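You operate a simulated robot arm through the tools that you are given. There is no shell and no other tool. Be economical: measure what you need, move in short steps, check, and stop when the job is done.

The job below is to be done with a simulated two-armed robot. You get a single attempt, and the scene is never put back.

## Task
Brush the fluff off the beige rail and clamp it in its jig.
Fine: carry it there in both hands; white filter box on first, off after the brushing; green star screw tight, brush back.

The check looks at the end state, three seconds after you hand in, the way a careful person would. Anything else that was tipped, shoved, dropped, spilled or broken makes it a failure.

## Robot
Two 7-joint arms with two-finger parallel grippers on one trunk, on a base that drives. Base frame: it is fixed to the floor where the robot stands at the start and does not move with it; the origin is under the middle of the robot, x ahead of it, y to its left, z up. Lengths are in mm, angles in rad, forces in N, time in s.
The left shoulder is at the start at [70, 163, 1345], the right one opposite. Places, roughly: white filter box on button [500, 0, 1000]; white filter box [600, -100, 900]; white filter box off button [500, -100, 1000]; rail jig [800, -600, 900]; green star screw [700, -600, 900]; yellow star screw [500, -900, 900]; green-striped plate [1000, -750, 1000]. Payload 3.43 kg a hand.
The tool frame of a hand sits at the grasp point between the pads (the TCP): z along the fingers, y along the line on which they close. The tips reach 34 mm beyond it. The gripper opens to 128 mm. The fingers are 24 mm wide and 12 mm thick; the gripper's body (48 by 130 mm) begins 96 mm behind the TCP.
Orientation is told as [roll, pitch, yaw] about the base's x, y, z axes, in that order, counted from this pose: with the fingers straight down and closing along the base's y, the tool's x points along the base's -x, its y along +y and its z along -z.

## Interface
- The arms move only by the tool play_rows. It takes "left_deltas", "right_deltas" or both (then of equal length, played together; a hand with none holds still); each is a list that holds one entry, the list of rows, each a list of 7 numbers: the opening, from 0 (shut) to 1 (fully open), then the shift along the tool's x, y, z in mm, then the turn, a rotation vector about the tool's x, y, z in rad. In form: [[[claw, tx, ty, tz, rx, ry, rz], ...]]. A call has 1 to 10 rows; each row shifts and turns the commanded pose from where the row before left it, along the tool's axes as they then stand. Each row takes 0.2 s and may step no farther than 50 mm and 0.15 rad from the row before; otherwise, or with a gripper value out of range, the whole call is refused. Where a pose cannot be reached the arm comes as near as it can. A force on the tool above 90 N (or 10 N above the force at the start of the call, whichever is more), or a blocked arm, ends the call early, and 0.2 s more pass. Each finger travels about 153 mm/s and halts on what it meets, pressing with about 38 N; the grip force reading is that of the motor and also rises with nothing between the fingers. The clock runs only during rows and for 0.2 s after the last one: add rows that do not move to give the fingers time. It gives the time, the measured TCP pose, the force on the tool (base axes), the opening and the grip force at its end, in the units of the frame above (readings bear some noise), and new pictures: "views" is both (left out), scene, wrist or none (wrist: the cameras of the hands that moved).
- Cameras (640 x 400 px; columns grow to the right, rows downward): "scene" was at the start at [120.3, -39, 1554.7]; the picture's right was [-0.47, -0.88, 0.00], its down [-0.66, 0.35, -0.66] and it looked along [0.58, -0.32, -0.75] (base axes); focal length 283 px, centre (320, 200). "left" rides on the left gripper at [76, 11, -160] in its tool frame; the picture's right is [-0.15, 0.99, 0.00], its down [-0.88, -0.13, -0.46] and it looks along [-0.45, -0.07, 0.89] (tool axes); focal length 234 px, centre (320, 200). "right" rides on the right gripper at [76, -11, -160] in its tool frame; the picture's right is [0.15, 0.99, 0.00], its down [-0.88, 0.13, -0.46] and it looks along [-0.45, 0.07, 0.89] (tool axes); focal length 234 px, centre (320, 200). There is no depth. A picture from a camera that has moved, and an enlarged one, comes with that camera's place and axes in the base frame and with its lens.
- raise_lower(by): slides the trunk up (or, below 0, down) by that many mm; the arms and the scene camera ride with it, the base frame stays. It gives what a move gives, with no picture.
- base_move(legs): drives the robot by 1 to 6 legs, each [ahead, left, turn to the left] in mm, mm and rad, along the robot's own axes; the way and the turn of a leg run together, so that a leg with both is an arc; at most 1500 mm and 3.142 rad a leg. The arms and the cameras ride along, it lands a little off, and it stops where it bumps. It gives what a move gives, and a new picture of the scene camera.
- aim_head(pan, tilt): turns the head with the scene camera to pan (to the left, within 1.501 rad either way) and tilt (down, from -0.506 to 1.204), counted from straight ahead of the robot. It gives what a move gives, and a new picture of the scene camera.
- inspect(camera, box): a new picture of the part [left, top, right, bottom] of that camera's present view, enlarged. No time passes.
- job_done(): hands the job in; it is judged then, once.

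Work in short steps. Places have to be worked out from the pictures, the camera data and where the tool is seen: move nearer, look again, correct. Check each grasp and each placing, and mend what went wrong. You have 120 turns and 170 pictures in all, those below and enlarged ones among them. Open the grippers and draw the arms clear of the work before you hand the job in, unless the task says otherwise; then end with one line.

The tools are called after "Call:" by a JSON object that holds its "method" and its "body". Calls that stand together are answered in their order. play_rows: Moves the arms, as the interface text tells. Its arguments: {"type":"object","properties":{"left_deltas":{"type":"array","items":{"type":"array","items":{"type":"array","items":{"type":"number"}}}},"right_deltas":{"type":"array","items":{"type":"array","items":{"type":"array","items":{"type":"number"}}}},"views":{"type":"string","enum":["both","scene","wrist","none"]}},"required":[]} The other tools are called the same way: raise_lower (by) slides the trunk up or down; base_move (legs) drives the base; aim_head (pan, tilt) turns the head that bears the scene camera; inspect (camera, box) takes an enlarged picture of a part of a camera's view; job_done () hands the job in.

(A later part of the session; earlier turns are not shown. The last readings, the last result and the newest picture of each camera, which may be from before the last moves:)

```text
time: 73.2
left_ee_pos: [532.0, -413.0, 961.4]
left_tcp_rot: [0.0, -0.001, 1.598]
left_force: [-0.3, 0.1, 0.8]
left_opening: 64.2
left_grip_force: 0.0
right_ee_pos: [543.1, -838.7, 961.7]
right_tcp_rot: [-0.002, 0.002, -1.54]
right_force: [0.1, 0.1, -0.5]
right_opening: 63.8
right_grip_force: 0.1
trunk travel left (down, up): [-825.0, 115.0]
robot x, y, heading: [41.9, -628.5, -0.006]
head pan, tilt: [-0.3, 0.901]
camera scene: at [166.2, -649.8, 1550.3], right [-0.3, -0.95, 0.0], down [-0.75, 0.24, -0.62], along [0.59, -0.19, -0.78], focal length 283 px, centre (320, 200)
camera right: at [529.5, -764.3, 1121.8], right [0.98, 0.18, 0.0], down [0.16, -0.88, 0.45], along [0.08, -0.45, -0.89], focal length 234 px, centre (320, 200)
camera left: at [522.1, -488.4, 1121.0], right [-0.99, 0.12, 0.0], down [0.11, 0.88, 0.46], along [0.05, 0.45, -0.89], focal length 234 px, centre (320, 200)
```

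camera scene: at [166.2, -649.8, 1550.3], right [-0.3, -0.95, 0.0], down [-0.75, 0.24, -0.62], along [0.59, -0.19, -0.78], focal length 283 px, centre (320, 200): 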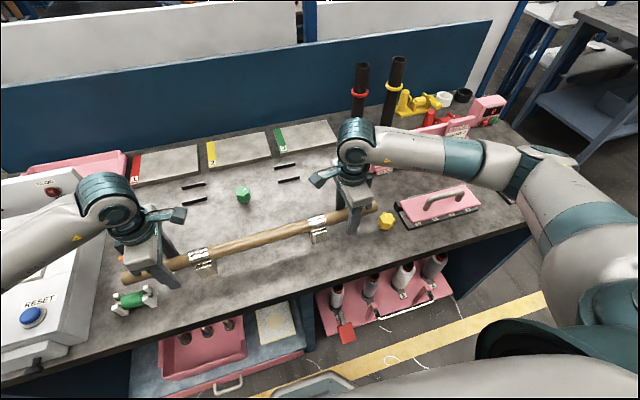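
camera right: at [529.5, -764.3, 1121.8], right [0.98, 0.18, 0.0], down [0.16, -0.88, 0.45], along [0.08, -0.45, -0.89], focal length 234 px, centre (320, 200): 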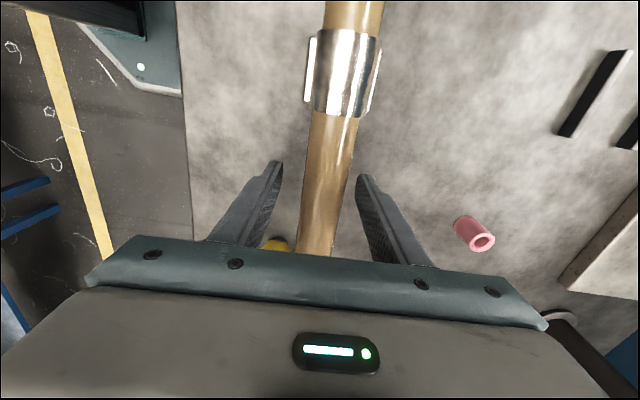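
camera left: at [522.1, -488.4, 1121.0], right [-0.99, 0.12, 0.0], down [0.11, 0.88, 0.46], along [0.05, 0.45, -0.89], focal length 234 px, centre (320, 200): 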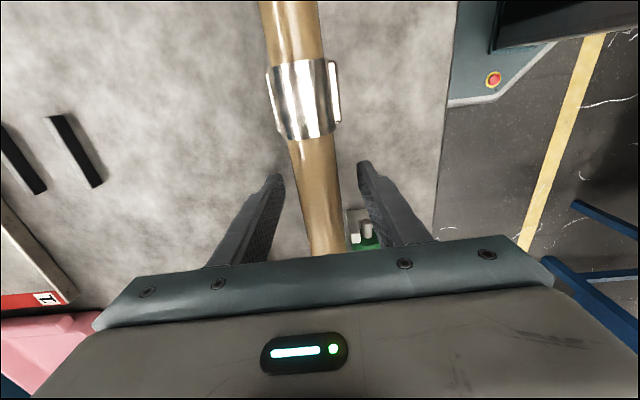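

Rail lies between both pairs of fingers. I close both hands.

Call:
{"method": "play_rows", "body": {"right_deltas": [[[0.1, 0, 0, 0, 0, 0, 0], [0.1, 0, 0, 0, 0, 0, 0], [0.1, 0, 0, 0, 0, 0, 0]]], "left_deltas": [[[0.1, 0, 0, 0, 0, 0, 0], [0.1, 0, 0, 0, 0, 0, 0], [0.1, 0, 0, 0, 0, 0, 0]]], "views": "none"}}

Call:
{"method": "play_rows", "body": {"right_deltas": [[[0.1, 0, 0, -5, 0, 0, 0], [0.1, 0, 0, -5, 0, 0, 0], [0.1, 0, 0, -5, 0, 0, 0], [0.1, 0, 0, 0, 0, 0, 0]]], "left_deltas": [[[0.1, 0, 0, -5, 0, 0, 0], [0.1, 0, 0, -5, 0, 0, 0], [0.1, 0, 0, -5, 0, 0, 0], [0.1, 0, 0, 0, 0, 0, 0]]], "views": "scene"}}

Call:
{"method": "inspect", "body": {"camera": "scene", "box": [100, 180, 400, 310]}}

```text
time: 74.0
left_ee_pos: [532.2, -413.0, 961.3]
left_tcp_rot: [0.001, -0.001, 1.599]
left_force: [1.0, 0.0, -1.6]
left_opening: 31.6
left_grip_force: 37.8
right_ee_pos: [543.0, -837.7, 963.2]
right_tcp_rot: [-0.002, 0.001, -1.542]
right_force: [0.5, -0.2, 0.6]
right_opening: 31.7
right_grip_force: 38.0
trunk travel left (down, up): [-825.0, 115.0]
robot x, y, heading: [42.6, -625.5, -0.008]
head pan, tilt: [-0.3, 0.901]
```

```text
time: 75.0
left_ee_pos: [531.4, -413.2, 977.3]
left_tcp_rot: [-0.001, -0.002, 1.599]
left_force: [1.2, -3.0, -6.4]
left_opening: 31.5
left_grip_force: 38.0
right_ee_pos: [544.4, -838.0, 976.5]
right_tcp_rot: [-0.001, 0.001, -1.541]
right_force: [-2.6, 3.1, -3.6]
right_opening: 31.5
right_grip_force: 38.0
trunk travel left (down, up): [-825.0, 115.0]
robot x, y, heading: [40.0, -626.3, -0.005]
head pan, tilt: [-0.3, 0.901]
camera scene: at [167.4, -649.7, 1550.2], right [-0.3, -0.95, 0.0], down [-0.75, 0.24, -0.62], along [0.59, -0.19, -0.78], focal length 283 px, centre (320, 200)
```

scene: 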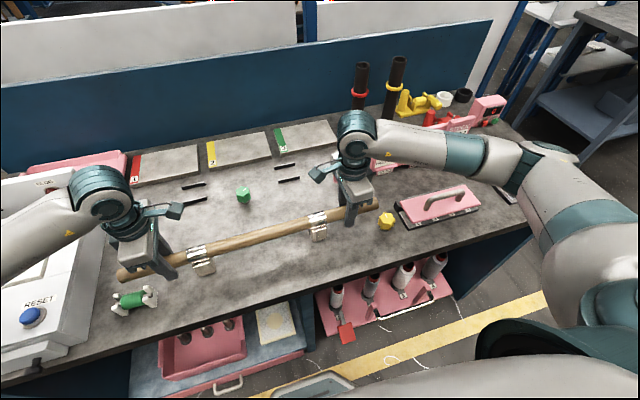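

```text
2.13 times, centred on (250, 245) of scene
camera zoom: at [167.4, -649.7, 1550.2], right [-0.3, -0.95, 0.0], down [-0.75, 0.24, -0.62], along [0.59, -0.19, -0.78], focal length 604 px, centre (469, 104)
```

zoom: 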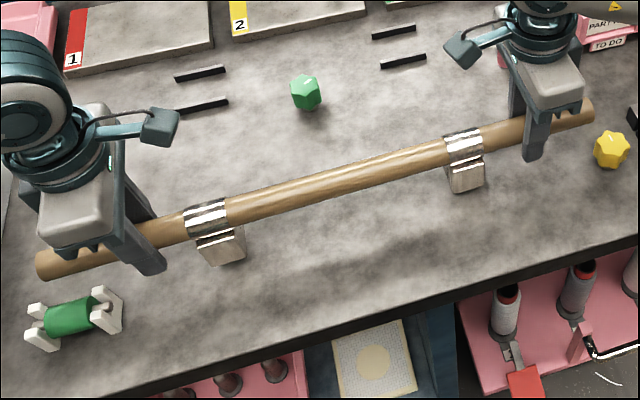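

Rail rose with low force (6+4 N). I zoom in on the posts to see whether they stayed on the bench.

Call:
{"method": "inspect", "body": {"camera": "scene", "box": [180, 230, 240, 280]}}

Call:
{"method": "inspect", "body": {"camera": "left", "box": [160, 0, 480, 200]}}

```text
8.00 times, centred on (210, 255) of scene
camera zoom: at [167.4, -649.7, 1550.2], right [-0.3, -0.95, 0.0], down [-0.75, 0.24, -0.62], along [0.59, -0.19, -0.78], focal length 2266 px, centre (1200, -240)
```

zoom: 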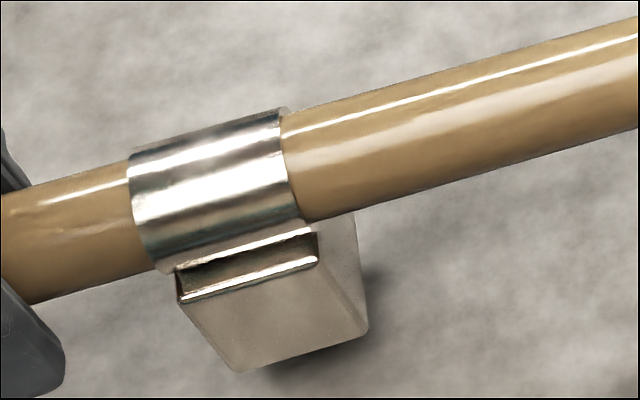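

```text
2.00 times, centred on (320, 100) of left
camera zoom: at [522.4, -487.8, 1136.1], right [-0.99, 0.12, 0.0], down [0.11, 0.88, 0.45], along [0.05, 0.45, -0.89], focal length 468 px, centre (320, 400)
```

zoom: 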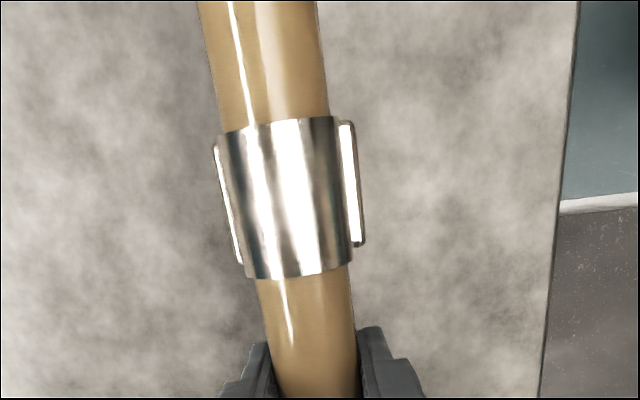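

The feet left the bench with the rail, so it is one piece. I lift 70 mm more, square it to the y axis, and move forward 120 mm.

Call:
{"method": "play_rows", "body": {"right_deltas": [[[0.1, 0, 0, -35, 0, 0, 0], [0.1, 0, 0, -35, 0, 0, 0], [0.1, 0, -6.5, 0, 0, 0, 0.03], [0.1, 20, 0, 0, 0, 0, 0], [0.1, 0, 40, 0, 0, 0, 0], [0.1, 0, 40, 0, 0, 0, 0], [0.1, 0, 40, 0, 0, 0, 0], [0.1, 0, 0, 0, 0, 0, 0]]], "left_deltas": [[[0.1, 0, 0, -35, 0, 0, 0], [0.1, 0, 0, -35, 0, 0, 0], [0.1, 0, -6.5, 0, 0, 0, 0.03], [0.1, -20, 0, 0, 0, 0, 0], [0.1, 0, -40, 0, 0, 0, 0], [0.1, 0, -40, 0, 0, 0, 0], [0.1, 0, -40, 0, 0, 0, 0], [0.1, 0, 0, 0, 0, 0, 0]]], "views": "both"}}

```text
time: 76.8
left_ee_pos: [658.6, -391.5, 1046.4]
left_tcp_rot: [0.001, 0.0, 1.57]
left_force: [-2.1, 4.3, -8.7]
left_opening: 31.8
left_grip_force: 37.5
right_ee_pos: [658.3, -817.0, 1046.8]
right_tcp_rot: [0.001, 0.002, -1.571]
right_force: [2.0, -3.5, -3.7]
right_opening: 31.9
right_grip_force: 37.8
trunk travel left (down, up): [-825.0, 115.0]
robot x, y, heading: [40.2, -625.9, -0.002]
head pan, tilt: [-0.3, 0.901]
camera scene: at [166.9, -649.9, 1550.3], right [-0.3, -0.95, 0.0], down [-0.75, 0.24, -0.62], along [0.59, -0.19, -0.78], focal length 283 px, centre (320, 200)
camera right: at [646.9, -743.2, 1207.0], right [0.99, 0.15, 0.0], down [0.13, -0.88, 0.45], along [0.07, -0.45, -0.89], focal length 234 px, centre (320, 200)
camera left: at [647.7, -467.0, 1206.9], right [-0.99, 0.15, 0.0], down [0.13, 0.88, 0.46], along [0.07, 0.45, -0.89], focal length 234 px, centre (320, 200)
```

scene: 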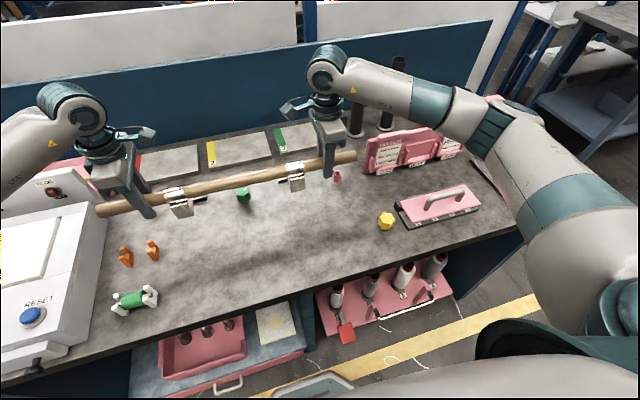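
right: 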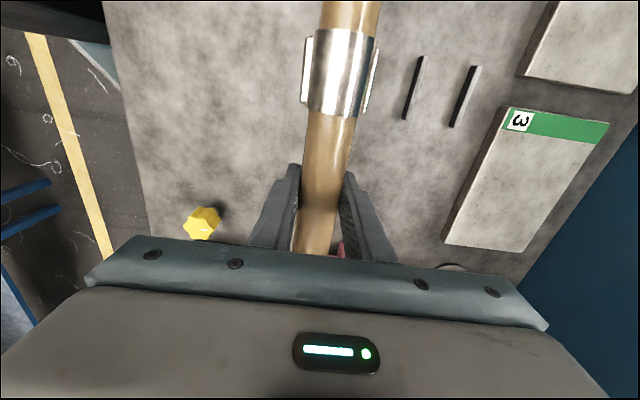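
left: 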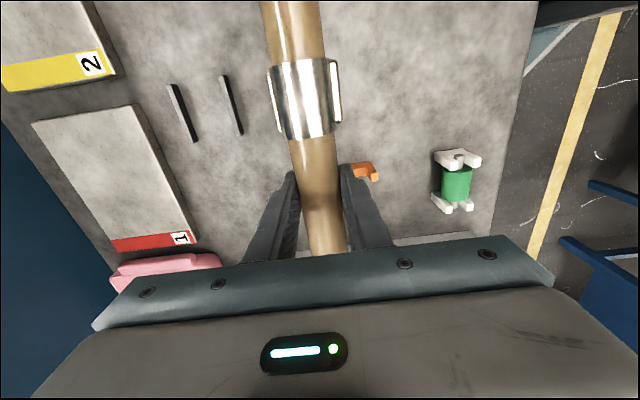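

Bars are seen well: near x≈757, far ≈818, y≈-458/-735; centre ≈[787.5,-597]. Sleeves now match in y. I move forward 129 mm, staying high.

Call:
{"method": "play_rows", "body": {"right_deltas": [[[0.1, 0, 35, 0, 0, 0, 0], [0.1, 0, 35, 0, 0, 0, 0], [0.1, 0, 35, 0, 0, 0, 0], [0.1, 0, 24, 0, 0, 0, 0], [0.1, 0, 0, 0, 0, 0, 0], [0.1, 0, 0, 25, 0, 0, 0], [0.1, 0, 0, 0, 0, 0, 0]]], "left_deltas": [[[0.1, 0, -35, 0, 0, 0, 0], [0.1, 0, -35, 0, 0, 0, 0], [0.1, 0, -35, 0, 0, 0, 0], [0.1, 0, -24, 0, 0, 0, 0], [0.1, 0, 0, 0, 0, 0, 0], [0.1, 0, 0, 25, 0, 0, 0], [0.1, 0, 0, 0, 0, 0, 0]]], "views": "both"}}

Call:
{"method": "inspect", "body": {"camera": "scene", "box": [130, 100, 370, 250]}}

```text
time: 78.4
left_ee_pos: [788.8, -392.5, 1021.0]
left_tcp_rot: [0.001, -0.002, 1.572]
left_force: [1.5, 11.5, -7.5]
left_opening: 31.5
left_grip_force: 37.5
right_ee_pos: [787.4, -818.4, 1020.4]
right_tcp_rot: [0.0, 0.001, -1.571]
right_force: [-1.2, -11.6, -2.6]
right_opening: 31.7
right_grip_force: 37.5
trunk travel left (down, up): [-825.0, 115.0]
robot x, y, heading: [45.0, -623.1, -0.008]
head pan, tilt: [-0.3, 0.901]
camera scene: at [168.7, -649.5, 1550.1], right [-0.3, -0.95, 0.0], down [-0.75, 0.24, -0.62], along [0.59, -0.19, -0.78], focal length 283 px, centre (320, 200)
camera right: at [776.6, -743.9, 1180.1], right [0.99, 0.15, 0.0], down [0.13, -0.88, 0.46], along [0.06, -0.45, -0.89], focal length 234 px, centre (320, 200)
camera left: at [776.6, -468.2, 1180.6], right [-0.99, 0.15, 0.0], down [0.13, 0.88, 0.46], along [0.07, 0.45, -0.89], focal length 234 px, centre (320, 200)
```

scene: 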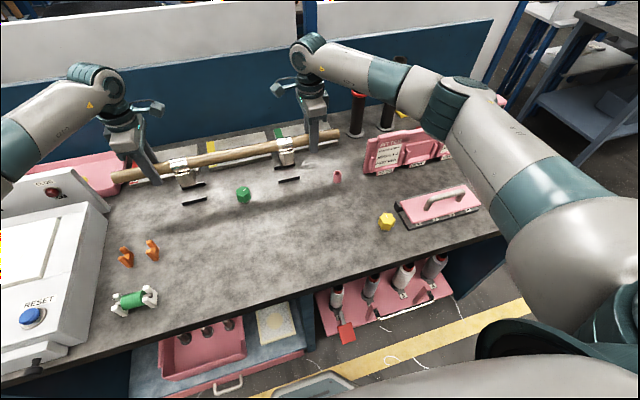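
right: 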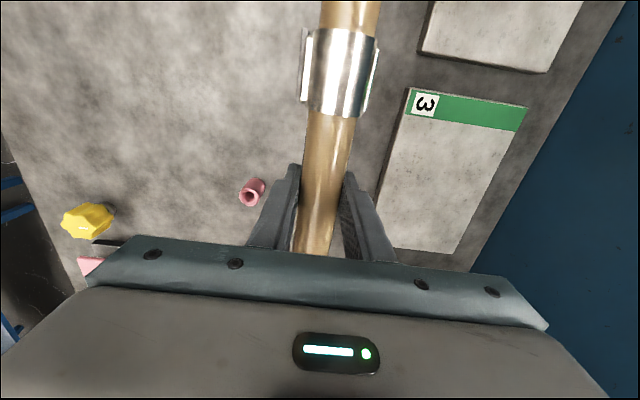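
left: 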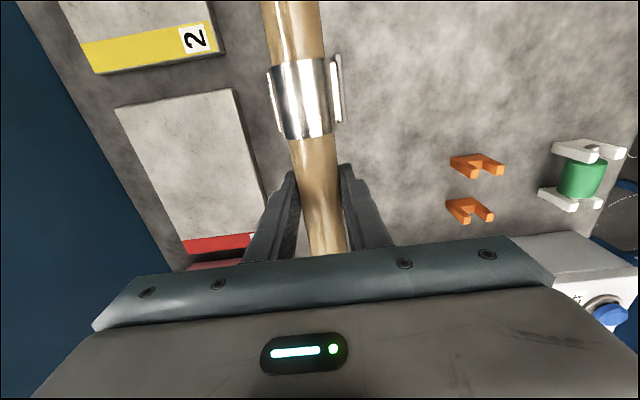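

```text
2.67 times, centred on (250, 175) of scene
camera zoom: at [168.7, -649.5, 1550.1], right [-0.3, -0.95, 0.0], down [-0.75, 0.24, -0.62], along [0.59, -0.19, -0.78], focal length 755 px, centre (507, 267)
```

zoom: 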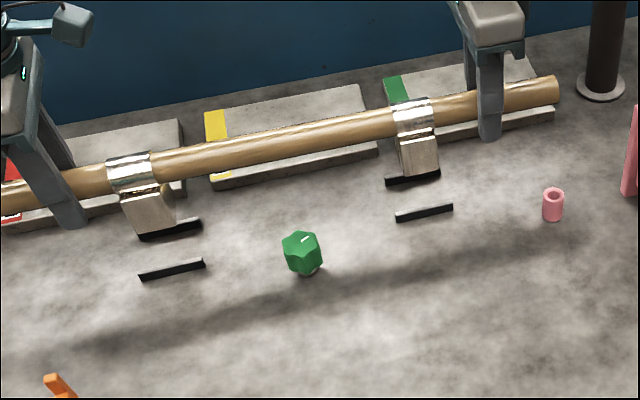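

Feet project to x≈772–806, y≈-460/-744, between the bars (762–813). I shift +2 mm in y and lower to just above the bench.

Call:
{"method": "play_rows", "body": {"right_deltas": [[[0.1, 2, 0, 0, 0, 0, 0], [0.1, 0, 0, 20, 0, 0, 0], [0.1, 0, 0, 20, 0, 0, 0], [0.1, 0, 0, 0, 0, 0, 0]]], "left_deltas": [[[0.1, -2, 0, 0, 0, 0, 0], [0.1, 0, 0, 20, 0, 0, 0], [0.1, 0, 0, 20, 0, 0, 0], [0.1, 0, 0, 0, 0, 0, 0]]], "views": "scene"}}

Call:
{"method": "inspect", "body": {"camera": "scene", "box": [150, 130, 310, 230]}}

```text
time: 79.4
left_ee_pos: [787.2, -391.6, 982.0]
left_tcp_rot: [-0.001, -0.001, 1.571]
left_force: [-1.1, 16.2, -2.4]
left_opening: 31.8
left_grip_force: 38.0
right_ee_pos: [786.0, -816.3, 981.4]
right_tcp_rot: [-0.001, -0.003, -1.572]
right_force: [0.7, -16.0, -8.6]
right_opening: 31.6
right_grip_force: 38.3
trunk travel left (down, up): [-825.0, 115.0]
robot x, y, heading: [41.3, -625.9, -0.002]
head pan, tilt: [-0.3, 0.901]
camera scene: at [167.6, -649.5, 1550.2], right [-0.3, -0.95, 0.0], down [-0.75, 0.24, -0.62], along [0.59, -0.19, -0.78], focal length 283 px, centre (320, 200)
```

scene: 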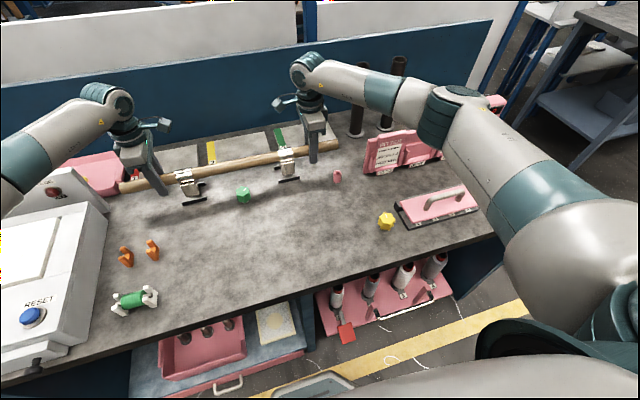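

```text
4.00 times, centred on (230, 180) of scene
camera zoom: at [167.6, -649.5, 1550.2], right [-0.3, -0.95, 0.0], down [-0.75, 0.24, -0.62], along [0.59, -0.19, -0.78], focal length 1133 px, centre (680, 280)
```

zoom: 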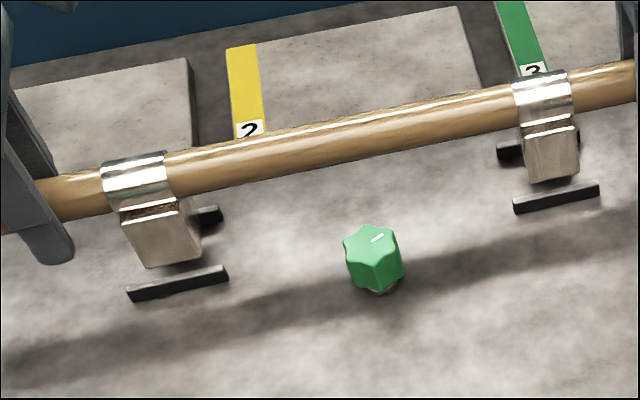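

Feet align well; I shift +3 mm in x and lower by small steps until the feet touch.

Call:
{"method": "play_rows", "body": {"right_deltas": [[[0.1, 0, 3, 0, 0, 0, 0], [0.1, 0, 0, 6, 0, 0, 0], [0.1, 0, 0, 6, 0, 0, 0], [0.1, 0, 0, 3, 0, 0, 0], [0.1, 0, 0, 3, 0, 0, 0], [0.1, 0, 0, 0, 0, 0, 0]]], "left_deltas": [[[0.1, 0, -2, 0, 0, 0, 0], [0.1, 0, 0, 6, 0, 0, 0], [0.1, 0, 0, 6, 0, 0, 0], [0.1, 0, 0, 3, 0, 0, 0], [0.1, 0, 0, 3, 0, 0, 0], [0.1, 0, 0, 0, 0, 0, 0]]], "views": "scene"}}

Call:
{"method": "inspect", "body": {"camera": "scene", "box": [150, 130, 310, 230]}}

```text
time: 80.8
left_ee_pos: [788.5, -391.1, 964.0]
left_tcp_rot: [0.0, 0.001, 1.569]
left_force: [0.9, 14.5, -5.2]
left_opening: 31.6
left_grip_force: 37.5
right_ee_pos: [789.7, -815.8, 963.0]
right_tcp_rot: [-0.002, 0.001, -1.572]
right_force: [-3.1, -15.1, -5.7]
right_opening: 31.3
right_grip_force: 38.3
trunk travel left (down, up): [-825.0, 115.0]
robot x, y, heading: [40.1, -624.7, -0.006]
head pan, tilt: [-0.3, 0.901]
camera scene: at [167.9, -649.6, 1550.2], right [-0.3, -0.95, 0.0], down [-0.75, 0.24, -0.62], along [0.59, -0.19, -0.78], focal length 283 px, centre (320, 200)
```

scene: 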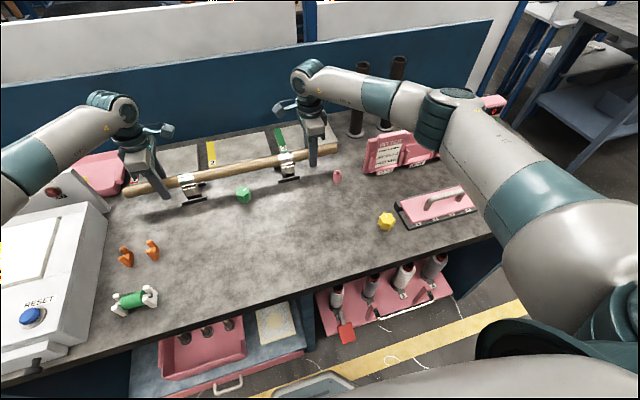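

```text
4.00 times, centred on (230, 180) of scene
camera zoom: at [167.9, -649.6, 1550.2], right [-0.3, -0.95, 0.0], down [-0.75, 0.24, -0.62], along [0.59, -0.19, -0.78], focal length 1133 px, centre (680, 280)
```

zoom: 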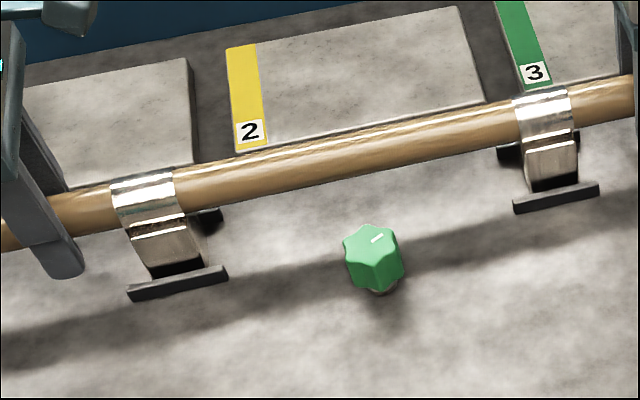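

Feet are between the bars, nearly down. A few 1.5 mm steps to contact.

Call:
{"method": "play_rows", "body": {"right_deltas": [[[0.1, 0, 0, 1.5, 0, 0, 0], [0.1, 0, 0, 1.5, 0, 0, 0], [0.1, 0, 0, 0, 0, 0, 0]]], "left_deltas": [[[0.1, 0, 0, 1.5, 0, 0, 0], [0.1, 0, 0, 1.5, 0, 0, 0], [0.1, 0, 0, 0, 0, 0, 0]]], "views": "none"}}

```text
time: 81.6
left_ee_pos: [787.9, -390.4, 962.2]
left_tcp_rot: [-0.001, 0.002, 1.57]
left_force: [2.2, 13.0, 2.2]
left_opening: 31.4
left_grip_force: 38.2
right_ee_pos: [790.2, -815.7, 960.9]
right_tcp_rot: [0.002, 0.003, -1.571]
right_force: [1.8, -13.9, 2.5]
right_opening: 31.7
right_grip_force: 37.9
trunk travel left (down, up): [-825.0, 115.0]
robot x, y, heading: [43.2, -627.6, -0.0]
head pan, tilt: [-0.3, 0.901]
```

Weight is now on the feet. I open both hands and lift straight up.

Call:
{"method": "play_rows", "body": {"right_deltas": [[[0.5, 0, 0, 0, 0, 0, 0], [0.5, 0, 0, 0, 0, 0, 0], [0.5, 0, 0, -40, 0, 0, 0], [0.5, 0, 0, -50, 0, 0, 0], [0.5, 0, 0, -50, 0, 0, 0], [0.5, 0, 0, -50, 0, 0, 0]]], "left_deltas": [[[0.5, 0, 0, 0, 0, 0, 0], [0.5, 0, 0, 0, 0, 0, 0], [0.5, 0, 0, -40, 0, 0, 0], [0.5, 0, 0, -50, 0, 0, 0], [0.5, 0, 0, -50, 0, 0, 0], [0.5, 0, 0, -50, 0, 0, 0]]], "views": "both"}}

Call:
{"method": "inspect", "body": {"camera": "scene", "box": [120, 110, 340, 240]}}

```text
time: 83.0
left_ee_pos: [788.3, -392.5, 1152.5]
left_tcp_rot: [-0.001, -0.002, 1.569]
left_force: [-1.1, 0.2, -0.1]
left_opening: 64.2
left_grip_force: 0.1
right_ee_pos: [785.9, -817.3, 1152.7]
right_tcp_rot: [0.0, 0.002, -1.57]
right_force: [0.2, -0.3, -0.5]
right_opening: 63.8
right_grip_force: 0.1
trunk travel left (down, up): [-825.0, 115.0]
robot x, y, heading: [44.4, -627.0, -0.005]
head pan, tilt: [-0.3, 0.901]
camera scene: at [163.9, -649.9, 1550.4], right [-0.3, -0.95, 0.0], down [-0.75, 0.24, -0.62], along [0.59, -0.19, -0.78], focal length 283 px, centre (320, 200)
camera right: at [773.7, -741.6, 1312.5], right [0.99, 0.15, 0.0], down [0.13, -0.88, 0.45], along [0.07, -0.45, -0.89], focal length 234 px, centre (320, 200)
camera left: at [776.7, -467.2, 1311.0], right [-0.99, 0.15, 0.0], down [0.13, 0.88, 0.46], along [0.07, 0.45, -0.89], focal length 234 px, centre (320, 200)
```

scene: 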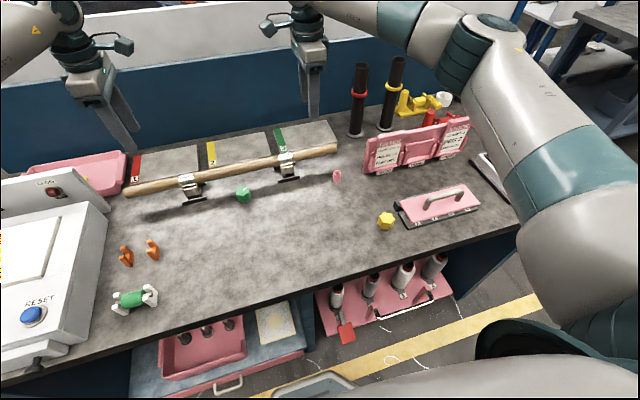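
right: 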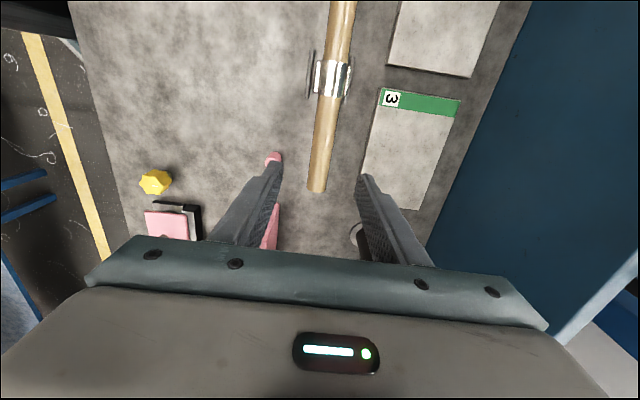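
left: 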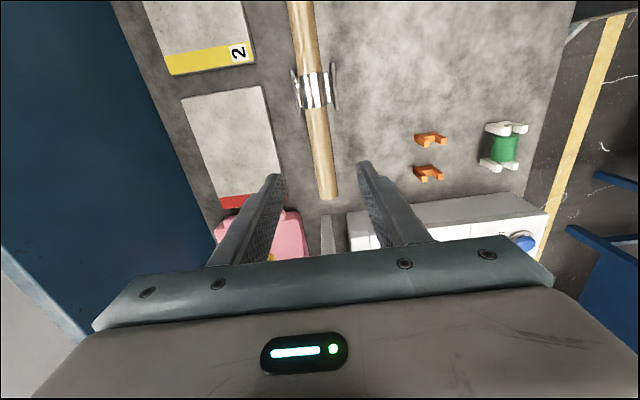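

```text
2.91 times, centred on (230, 175) of scene
camera zoom: at [163.9, -649.9, 1550.4], right [-0.3, -0.95, 0.0], down [-0.75, 0.24, -0.62], along [0.59, -0.19, -0.78], focal length 824 px, centre (582, 273)
```

zoom: 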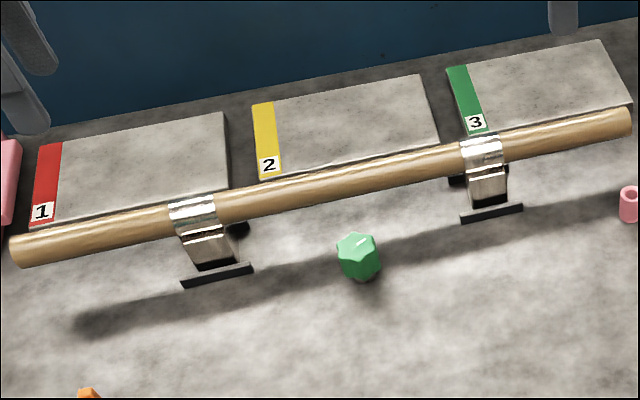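

Rail stands in the jig. I zoom from the left hand camera to check seating, then the knob.

Call:
{"method": "inspect", "body": {"camera": "left", "box": [250, 40, 380, 130]}}

Call:
{"method": "inspect", "body": {"camera": "right", "box": [270, 30, 400, 120]}}

Call:
{"method": "inspect", "body": {"camera": "scene", "box": [170, 170, 260, 220]}}

```text
4.44 times, centred on (315, 85) of left
camera zoom: at [776.7, -467.2, 1311.0], right [-0.99, 0.15, 0.0], down [0.13, 0.88, 0.46], along [0.07, 0.45, -0.89], focal length 1041 px, centre (342, 711)
```

zoom: 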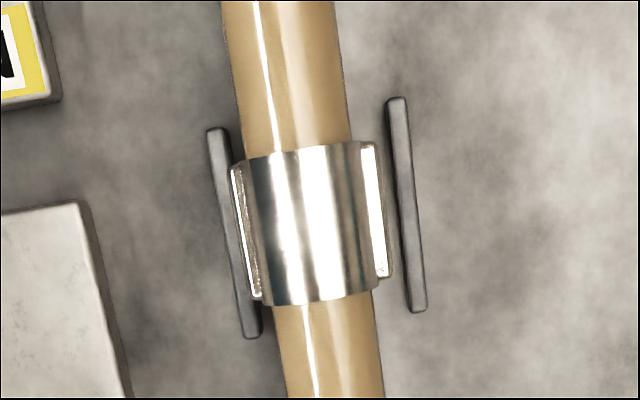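

```text
4.44 times, centred on (335, 75) of right
camera zoom: at [773.7, -741.6, 1312.5], right [0.99, 0.15, 0.0], down [0.13, -0.88, 0.45], along [0.07, -0.45, -0.89], focal length 1041 px, centre (253, 756)
```

zoom: 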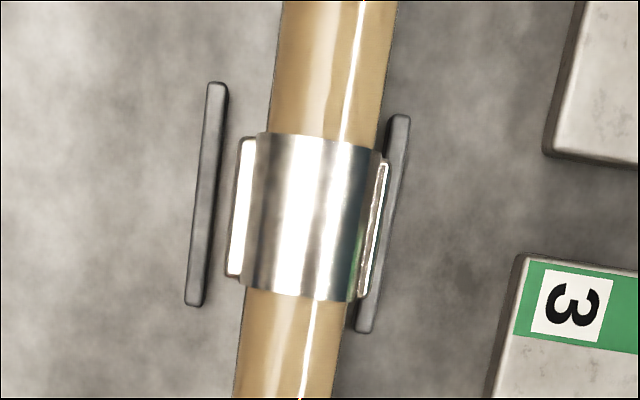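

```text
7.11 times, centred on (215, 195) of scene
camera zoom: at [163.9, -649.9, 1550.4], right [-0.3, -0.95, 0.0], down [-0.75, 0.24, -0.62], along [0.59, -0.19, -0.78], focal length 2014 px, centre (1067, 236)
```

zoom: 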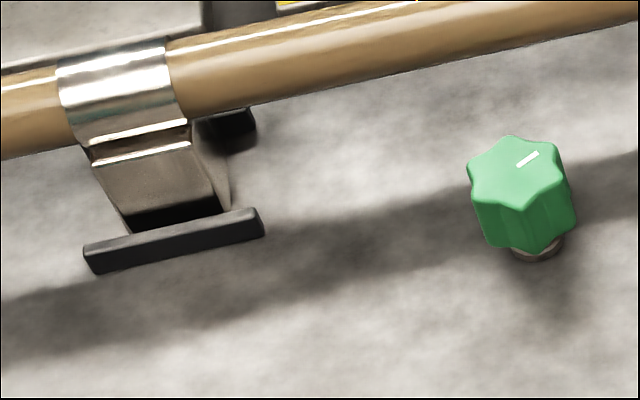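

Both feet sit neatly between the bars. Next the green knob (axis ≈[712,-599], top ≈955): I bring the right hand above it, rotating it back, and retract the left.

Call:
{"method": "play_rows", "body": {"right_deltas": [[[0.5, 43.5, -15, 0, 0, 0, 0], [0.5, 43.5, -15, 0, 0, 0, 0], [0.5, 43.5, -15, 0, 0, 0, 0], [0.5, 43.5, -15, 0, 0, 0, 0], [0.5, 43.5, -14, 0, 0, 0, 0], [0.5, 0, 0, 0, 0, 0, -0.15], [0.5, 0, 0, 0, 0, 0, -0.15], [0.5, 0, 0, 0, 0, 0, -0.15], [0.5, 0, 0, 0, 0, 0, -0.15], [0.5, 0, 0, 0, 0, 0, -0.15]]], "left_deltas": [[[0.5, 0, 0, -30, 0, 0, 0], [0.5, 0, 0, -30, 0, 0, 0], [0.5, 0, 0, -30, 0, 0, 0], [0.5, 0, 40, 0, 0, 0, 0], [0.5, 0, 40, 0, 0, 0, 0], [0.5, 0, 40, 0, 0, 0, 0], [0.5, 0, 40, 0, 0, 0, 0], [0.5, 0, 40, 0, 0, 0, 0], [0.5, 0, 0, 0, 0, 0, 0], [0.5, 0, 0, 0, 0, 0, 0]]], "views": "none"}}

Call:
{"method": "play_rows", "body": {"right_deltas": [[[0.5, 0, 0, 0, 0, 0, -0.15], [0.5, 0, 0, 0, 0, 0, -0.15], [0.5, 0, 0, 0, 0, 0, -0.15], [0.5, 0, 0, 0, 0, 0, -0.15], [0.5, 0, 0, 0, 0, 0, -0.15], [0.5, 0, 0, 0, 0, 0, -0.07], [0.5, 0, 0, 0, 0, 0, 0]]], "views": "both"}}

```text
time: 85.2
left_ee_pos: [589.7, -388.3, 1240.7]
left_tcp_rot: [-0.001, -0.001, 1.57]
left_force: [0.4, 0.8, -0.6]
left_opening: 63.8
left_grip_force: 0.1
right_ee_pos: [715.2, -601.0, 1151.7]
right_tcp_rot: [0.0, 0.001, -0.819]
right_force: [-0.4, 0.5, -0.2]
right_opening: 63.9
right_grip_force: 0.0
trunk travel left (down, up): [-825.0, 115.0]
robot x, y, heading: [46.5, -626.9, -0.004]
head pan, tilt: [-0.3, 0.901]
```

```text
time: 86.8
left_ee_pos: [588.7, -388.4, 1240.4]
left_tcp_rot: [-0.001, 0.0, 1.569]
left_force: [0.0, -1.0, 0.0]
left_opening: 63.9
left_grip_force: 0.1
right_ee_pos: [716.6, -598.8, 1151.9]
right_tcp_rot: [0.002, 0.002, -0.001]
right_force: [-0.8, 0.0, -0.8]
right_opening: 63.8
right_grip_force: 0.0
trunk travel left (down, up): [-825.0, 115.0]
robot x, y, heading: [44.7, -624.5, -0.008]
head pan, tilt: [-0.3, 0.901]
camera scene: at [166.4, -649.6, 1550.3], right [-0.3, -0.95, 0.0], down [-0.75, 0.24, -0.62], along [0.59, -0.19, -0.78], focal length 283 px, centre (320, 200)
camera right: at [640.1, -612.0, 1311.1], right [-0.15, 0.99, 0.0], down [0.88, 0.13, 0.46], along [0.45, 0.07, -0.89], focal length 234 px, centre (320, 200)
```

scene: 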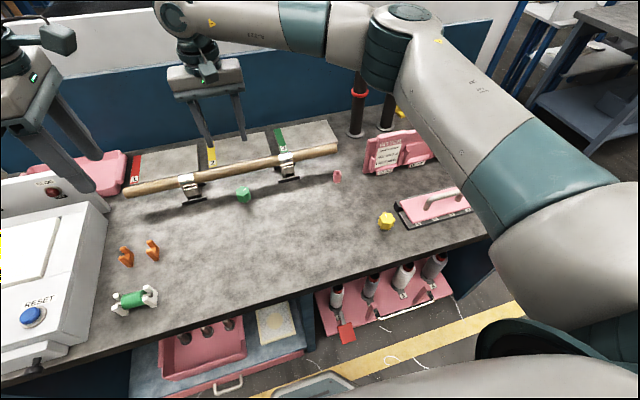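
right: 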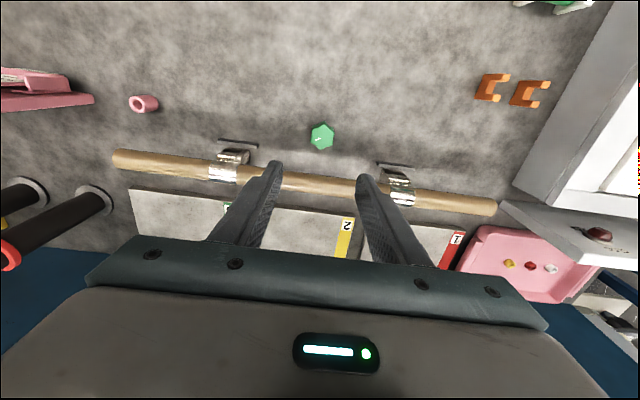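

Knob sits at ≈(714.5,-597). I rotate on to yaw ≈+1.05 for turning room and look.

Call:
{"method": "play_rows", "body": {"right_deltas": [[[0.5, 0, 0, 0, 0, 0, -0.15], [0.5, 0, 0, 0, 0, 0, -0.15], [0.5, 0, 0, 0, 0, 0, -0.15], [0.5, 0, 0, 0, 0, 0, -0.15], [0.5, 0, 0, 0, 0, 0, -0.15], [0.5, 0, 0, 0, 0, 0, -0.15], [0.5, 0, 0, 0, 0, 0, -0.15], [0.5, 0, 0, 45, 0, 0, 0], [0.5, 0, 0, 45, 0, 0, 0], [0.5, 0, 0, 0, 0, 0, 0]]], "views": "both"}}

Call:
{"method": "inspect", "body": {"camera": "right", "box": [220, 80, 420, 210]}}

```text
time: 89.0
left_ee_pos: [587.6, -389.3, 1240.6]
left_tcp_rot: [-0.001, -0.001, 1.57]
left_force: [-0.3, 0.3, -0.5]
left_opening: 63.8
left_grip_force: 0.0
right_ee_pos: [714.5, -599.3, 1061.9]
right_tcp_rot: [0.002, -0.002, 0.949]
right_force: [-0.1, -0.3, -0.1]
right_opening: 64.1
right_grip_force: 0.0
right hand out of reach, approached as far as the arm can: row 7
trunk travel left (down, up): [-825.0, 115.0]
robot x, y, heading: [44.2, -624.1, -0.007]
head pan, tilt: [-0.3, 0.901]
camera scene: at [165.5, -649.4, 1550.4], right [-0.3, -0.95, 0.0], down [-0.75, 0.24, -0.62], along [0.59, -0.19, -0.78], focal length 283 px, centre (320, 200)
camera right: at [679.7, -669.0, 1220.1], right [-0.89, 0.46, 0.0], down [0.41, 0.79, 0.46], along [0.21, 0.41, -0.89], focal length 234 px, centre (320, 200)
```

scene: 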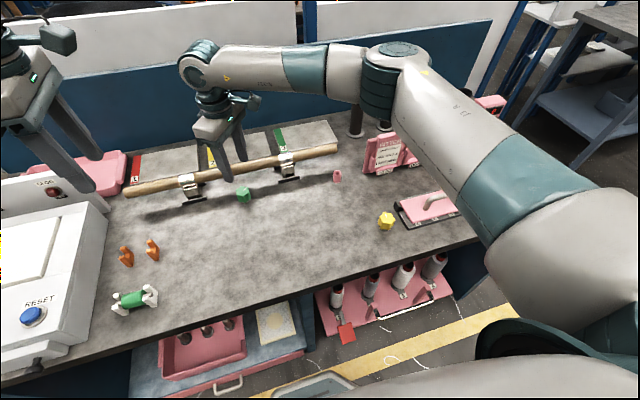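
right: 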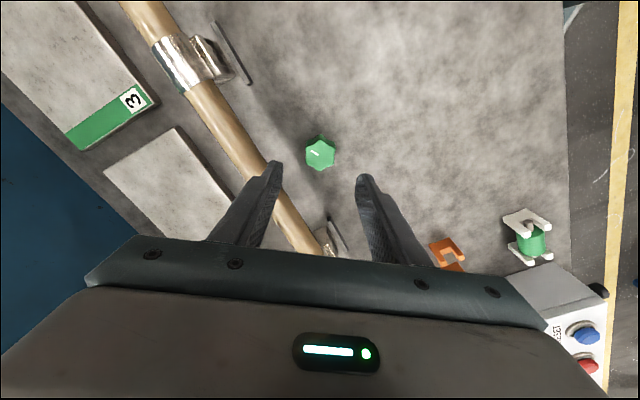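

```text
3.08 times, centred on (320, 145) of right
camera zoom: at [679.7, -669.0, 1220.1], right [-0.89, 0.46, 0.0], down [0.41, 0.79, 0.46], along [0.21, 0.41, -0.89], focal length 720 px, centre (320, 369)
```

zoom: 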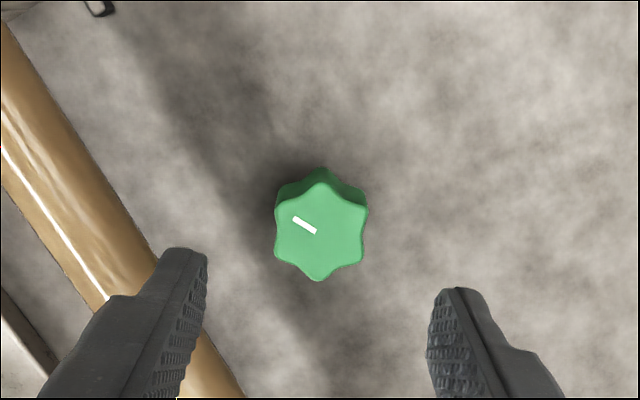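

Wrist limit is about yaw 0.95. Knob axis ≈(716,-597.5). I back the yaw off a little, lower the fingers around the knob, and grip.

Call:
{"method": "play_rows", "body": {"right_deltas": [[[0.5, 0, 0, 0, 0, 0, 0.15], [0.5, -2, 0, 40, 0, 0, 0], [0.5, 0, 0, 40, 0, 0, 0], [0.5, 0, 0, 20, 0, 0, 0], [0.5, 0, 0, 10, 0, 0, 0], [0.5, 0, 0, 4, 0, 0, 0], [0.5, 0, 0, 0, 0, 0, 0]]], "views": "both"}}

Call:
{"method": "inspect", "body": {"camera": "right", "box": [220, 110, 420, 260]}}

```text
time: 90.6
left_ee_pos: [587.1, -389.4, 1240.9]
left_tcp_rot: [0.0, 0.0, 1.568]
left_force: [-0.5, 0.4, 0.2]
left_opening: 64.1
left_grip_force: 0.1
right_ee_pos: [718.3, -597.8, 945.6]
right_tcp_rot: [0.001, 0.002, 0.798]
right_force: [0.5, -1.4, -0.7]
right_opening: 64.0
right_grip_force: 0.1
trunk travel left (down, up): [-825.0, 115.0]
robot x, y, heading: [45.8, -627.9, -0.01]
head pan, tilt: [-0.3, 0.901]
camera scene: at [166.1, -649.6, 1550.3], right [-0.3, -0.95, 0.0], down [-0.75, 0.24, -0.62], along [0.59, -0.19, -0.78], focal length 283 px, centre (320, 200)
camera right: at [672.9, -661.8, 1106.6], right [-0.81, 0.59, 0.0], down [0.52, 0.72, 0.46], along [0.27, 0.37, -0.89], focal length 234 px, centre (320, 200)
```

scene: 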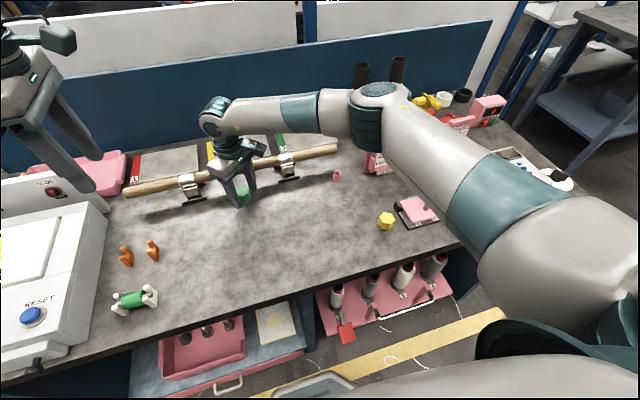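
right: 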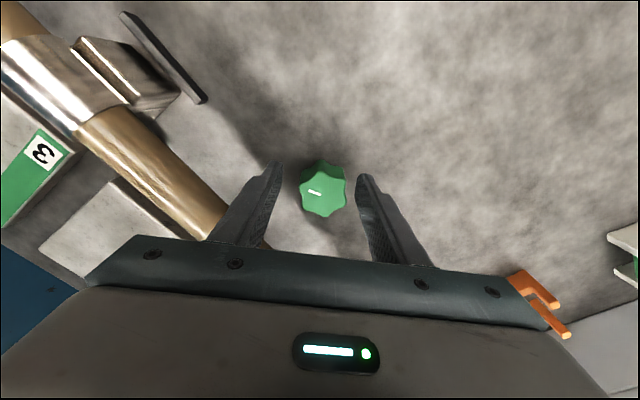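

```text
2.67 times, centred on (320, 185) of right
camera zoom: at [672.9, -661.8, 1106.6], right [-0.81, 0.59, 0.0], down [0.52, 0.72, 0.46], along [0.27, 0.37, -0.89], focal length 624 px, centre (320, 240)
```

zoom: 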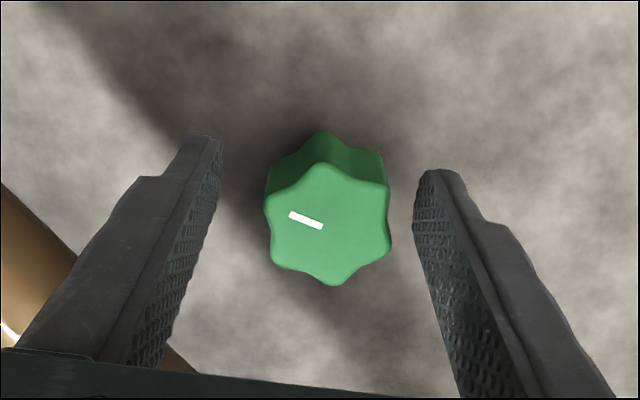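

Well centred; small nudge, then grip.

Call:
{"method": "play_rows", "body": {"right_deltas": [[[0.5, 3, 1, 0, 0, 0, 0], [0.1, 0, 0, 0, 0, 0, 0], [0.1, 0, 0, 0, 0, 0, 0], [0.1, 0, 0, 0, 0, 0, 0]]], "views": "none"}}

```text
time: 91.6
left_ee_pos: [588.0, -389.0, 1240.5]
left_tcp_rot: [0.0, 0.002, 1.569]
left_force: [0.4, -0.4, -0.2]
left_opening: 63.9
left_grip_force: 0.0
right_ee_pos: [713.7, -598.1, 946.8]
right_tcp_rot: [0.001, -0.002, 0.8]
right_force: [-4.9, 3.7, -5.3]
right_opening: 40.2
right_grip_force: 45.2
trunk travel left (down, up): [-825.0, 115.0]
robot x, y, heading: [41.8, -622.4, -0.005]
head pan, tilt: [-0.3, 0.901]
```

Gripped at 40 mm. I turn clockwise (tool z positive) 1.0 rad and watch.

Call:
{"method": "play_rows", "body": {"right_deltas": [[[0.1, 0, 0, 0, 0, 0, 0.12], [0.1, 0, 0, 0, 0, 0, 0.12], [0.1, 0, 0, 0, 0, 0, 0.12], [0.1, 0, 0, 0, 0, 0, 0.12], [0.1, 0, 0, 0, 0, 0, 0.12], [0.1, 0, 0, 0, 0, 0, 0.12], [0.1, 0, 0, 0, 0, 0, 0.12], [0.1, 0, 0, 0, 0, 0, 0.12]]], "views": "wrist"}}

```text
time: 93.4
left_ee_pos: [591.2, -384.9, 1238.8]
left_tcp_rot: [0.0, 0.003, 1.57]
left_force: [0.0, -0.2, 0.8]
left_opening: 64.2
left_grip_force: 0.0
right_ee_pos: [715.6, -595.2, 948.4]
right_tcp_rot: [0.003, -0.001, -0.164]
right_force: [1.9, 22.6, -6.6]
right_opening: 35.9
right_grip_force: 44.7
trunk travel left (down, up): [-825.0, 115.0]
robot x, y, heading: [43.4, -620.8, -0.006]
head pan, tilt: [-0.3, 0.901]
camera right: at [639.2, -595.2, 1107.3], right [0.02, 1.0, 0.0], down [0.89, -0.02, 0.46], along [0.46, -0.01, -0.89], focal length 234 px, centre (320, 200)
```

right: 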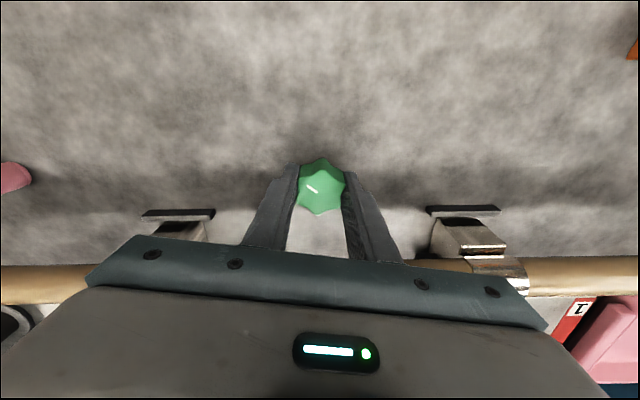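

The white mark turned with the hand (about 55° clockwise). Continue.

Call:
{"method": "play_rows", "body": {"right_deltas": [[[0.1, 0, 0, 0, 0, 0, 0.14], [0.1, 0, 0, 0, 0, 0, 0.14], [0.1, 0, 0, 0, 0, 0, 0.14], [0.1, 0, 0, 0, 0, 0, 0.14], [0.1, 0, 0, 0, 0, 0, 0.14], [0.1, 0, 0, 0, 0, 0, 0.14], [0.1, 0, 0, 0, 0, 0, 0.14], [0.1, 0, 0, 0, 0, 0, 0.14], [0.1, 0, 0, 0, 0, 0, 0.14], [0.1, 0, 0, 0, 0, 0, 0.14]]], "views": "wrist"}}

Call:
{"method": "inspect", "body": {"camera": "right", "box": [260, 140, 380, 240]}}

```text
time: 95.6
left_ee_pos: [590.6, -384.8, 1239.3]
left_tcp_rot: [0.001, 0.003, 1.569]
left_force: [0.7, 0.4, -0.6]
left_opening: 63.9
left_grip_force: 0.1
right_ee_pos: [717.1, -594.6, 947.5]
right_tcp_rot: [0.004, 0.006, -1.566]
right_force: [27.5, 29.6, 15.7]
right_opening: 36.2
right_grip_force: 45.0
trunk travel left (down, up): [-825.0, 115.0]
robot x, y, heading: [45.1, -627.6, -0.0]
head pan, tilt: [-0.3, 0.901]
camera right: at [704.9, -520.7, 1107.6], right [0.99, 0.15, 0.0], down [0.13, -0.88, 0.45], along [0.07, -0.45, -0.89], focal length 234 px, centre (320, 200)
```

right: 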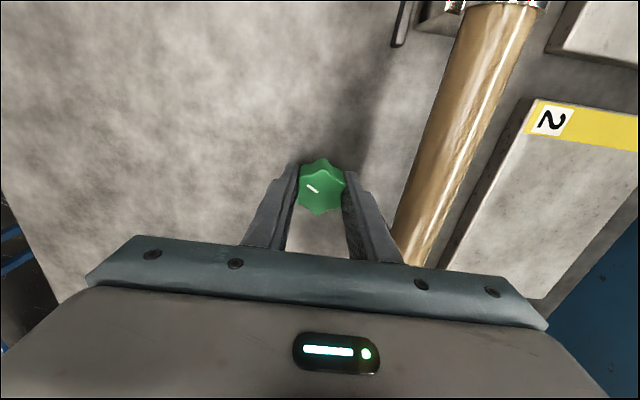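

```text
4.00 times, centred on (320, 190) of right
camera zoom: at [704.9, -520.7, 1107.6], right [0.99, 0.15, 0.0], down [0.13, -0.88, 0.45], along [0.07, -0.45, -0.89], focal length 937 px, centre (320, 240)
```

zoom: 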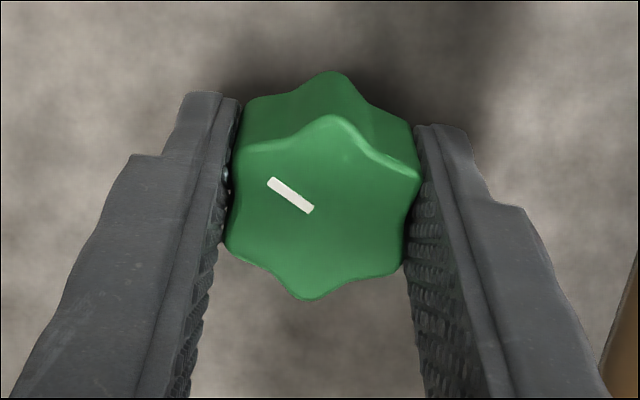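

Total turn is about 2.5 rad so far, no stop felt. I continue while the wrist allows.

Call:
{"method": "play_rows", "body": {"right_deltas": [[[0.1, -1, 0, 0, 0, 0, 0.14], [0.1, 0, 0, 0, 0, 0, 0.14], [0.1, 0, 0, 0, 0, 0, 0.14], [0.1, 0, 0, 0, 0, 0, 0.14], [0.1, 0, 0, 0, 0, 0, 0.14], [0.1, 0, 0, 0, 0, 0, 0.14], [0.1, 0, 0, 0, 0, 0, 0]]], "views": "wrist"}}

Call:
{"method": "inspect", "body": {"camera": "right", "box": [260, 140, 380, 240]}}

```text
time: 97.2
left_ee_pos: [590.1, -384.9, 1239.4]
left_tcp_rot: [0.0, 0.003, 1.568]
left_force: [0.7, -0.7, -0.4]
left_opening: 64.0
left_grip_force: 0.1
right_ee_pos: [716.8, -594.8, 946.9]
right_tcp_rot: [-0.003, 0.006, -2.402]
right_force: [25.8, 28.7, 13.4]
right_opening: 36.5
right_grip_force: 44.9
trunk travel left (down, up): [-825.0, 115.0]
robot x, y, heading: [39.8, -624.6, -0.003]
head pan, tilt: [-0.3, 0.901]
camera right: at [764.8, -538.2, 1107.4], right [0.77, -0.63, 0.0], down [-0.56, -0.69, 0.45], along [-0.29, -0.35, -0.89], focal length 234 px, centre (320, 200)
```

right: 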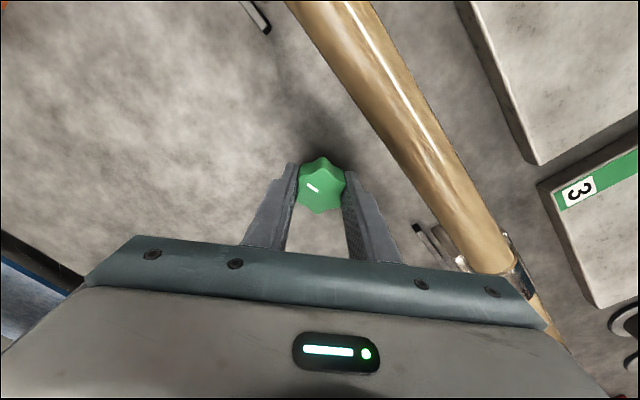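

```text
4.00 times, centred on (320, 190) of right
camera zoom: at [764.8, -538.2, 1107.4], right [0.77, -0.63, 0.0], down [-0.56, -0.69, 0.45], along [-0.29, -0.35, -0.89], focal length 937 px, centre (320, 240)
```

zoom: 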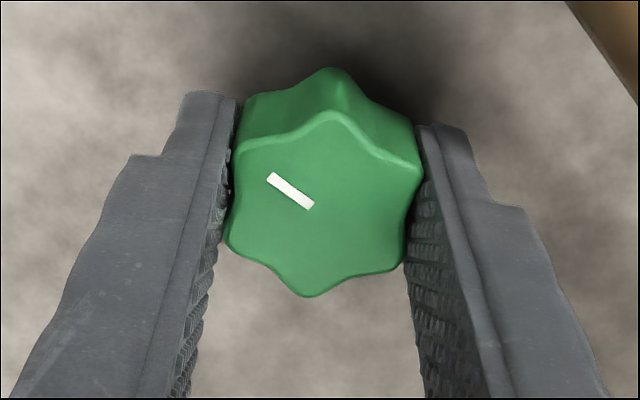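

Still turning freely with the hand; continue toward the wrist limit.

Call:
{"method": "play_rows", "body": {"right_deltas": [[[0.1, 0, 0, 0, 0, 0, 0.14], [0.1, 0, 0, 0, 0, 0, 0.14], [0.1, 0, 0, 0, 0, 0, 0.14], [0.1, 0, 0, 0, 0, 0, 0.14], [0.1, 0, 0, 0, 0, 0, 0.14], [0.1, 0, 0, 0, 0, 0, 0.14]]], "views": "wrist"}}

Call:
{"method": "inspect", "body": {"camera": "right", "box": [260, 140, 380, 240]}}

```text
time: 98.6
left_ee_pos: [590.0, -386.4, 1238.9]
left_tcp_rot: [0.001, 0.003, 1.569]
left_force: [0.1, -0.3, 0.0]
left_opening: 64.2
left_grip_force: 0.1
right_ee_pos: [715.2, -594.9, 946.4]
right_tcp_rot: [-0.004, 0.002, 3.038]
right_force: [26.4, 24.8, 16.5]
right_opening: 36.0
right_grip_force: 44.8
trunk travel left (down, up): [-825.0, 115.0]
robot x, y, heading: [43.1, -621.4, -0.008]
head pan, tilt: [-0.3, 0.901]
camera right: at [792.5, -593.6, 1107.0], right [0.04, -1.0, 0.0], down [-0.89, -0.04, 0.45], along [-0.45, -0.02, -0.89], focal length 234 px, centre (320, 200)
```

right: 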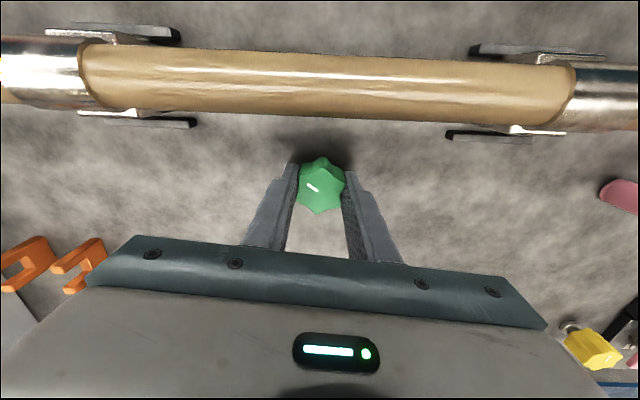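

```text
4.00 times, centred on (320, 190) of right
camera zoom: at [792.5, -593.6, 1107.0], right [0.04, -1.0, 0.0], down [-0.89, -0.04, 0.45], along [-0.45, -0.02, -0.89], focal length 937 px, centre (320, 240)
```

zoom: 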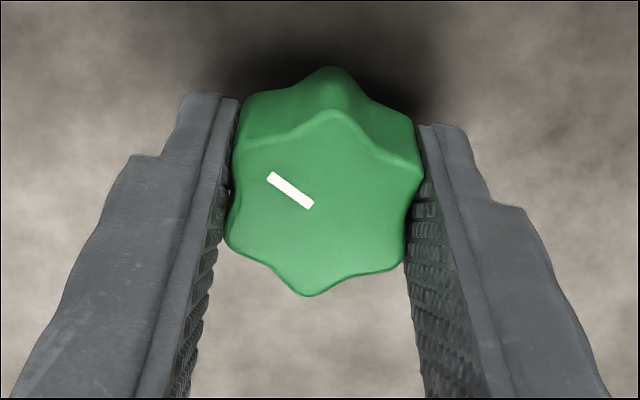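

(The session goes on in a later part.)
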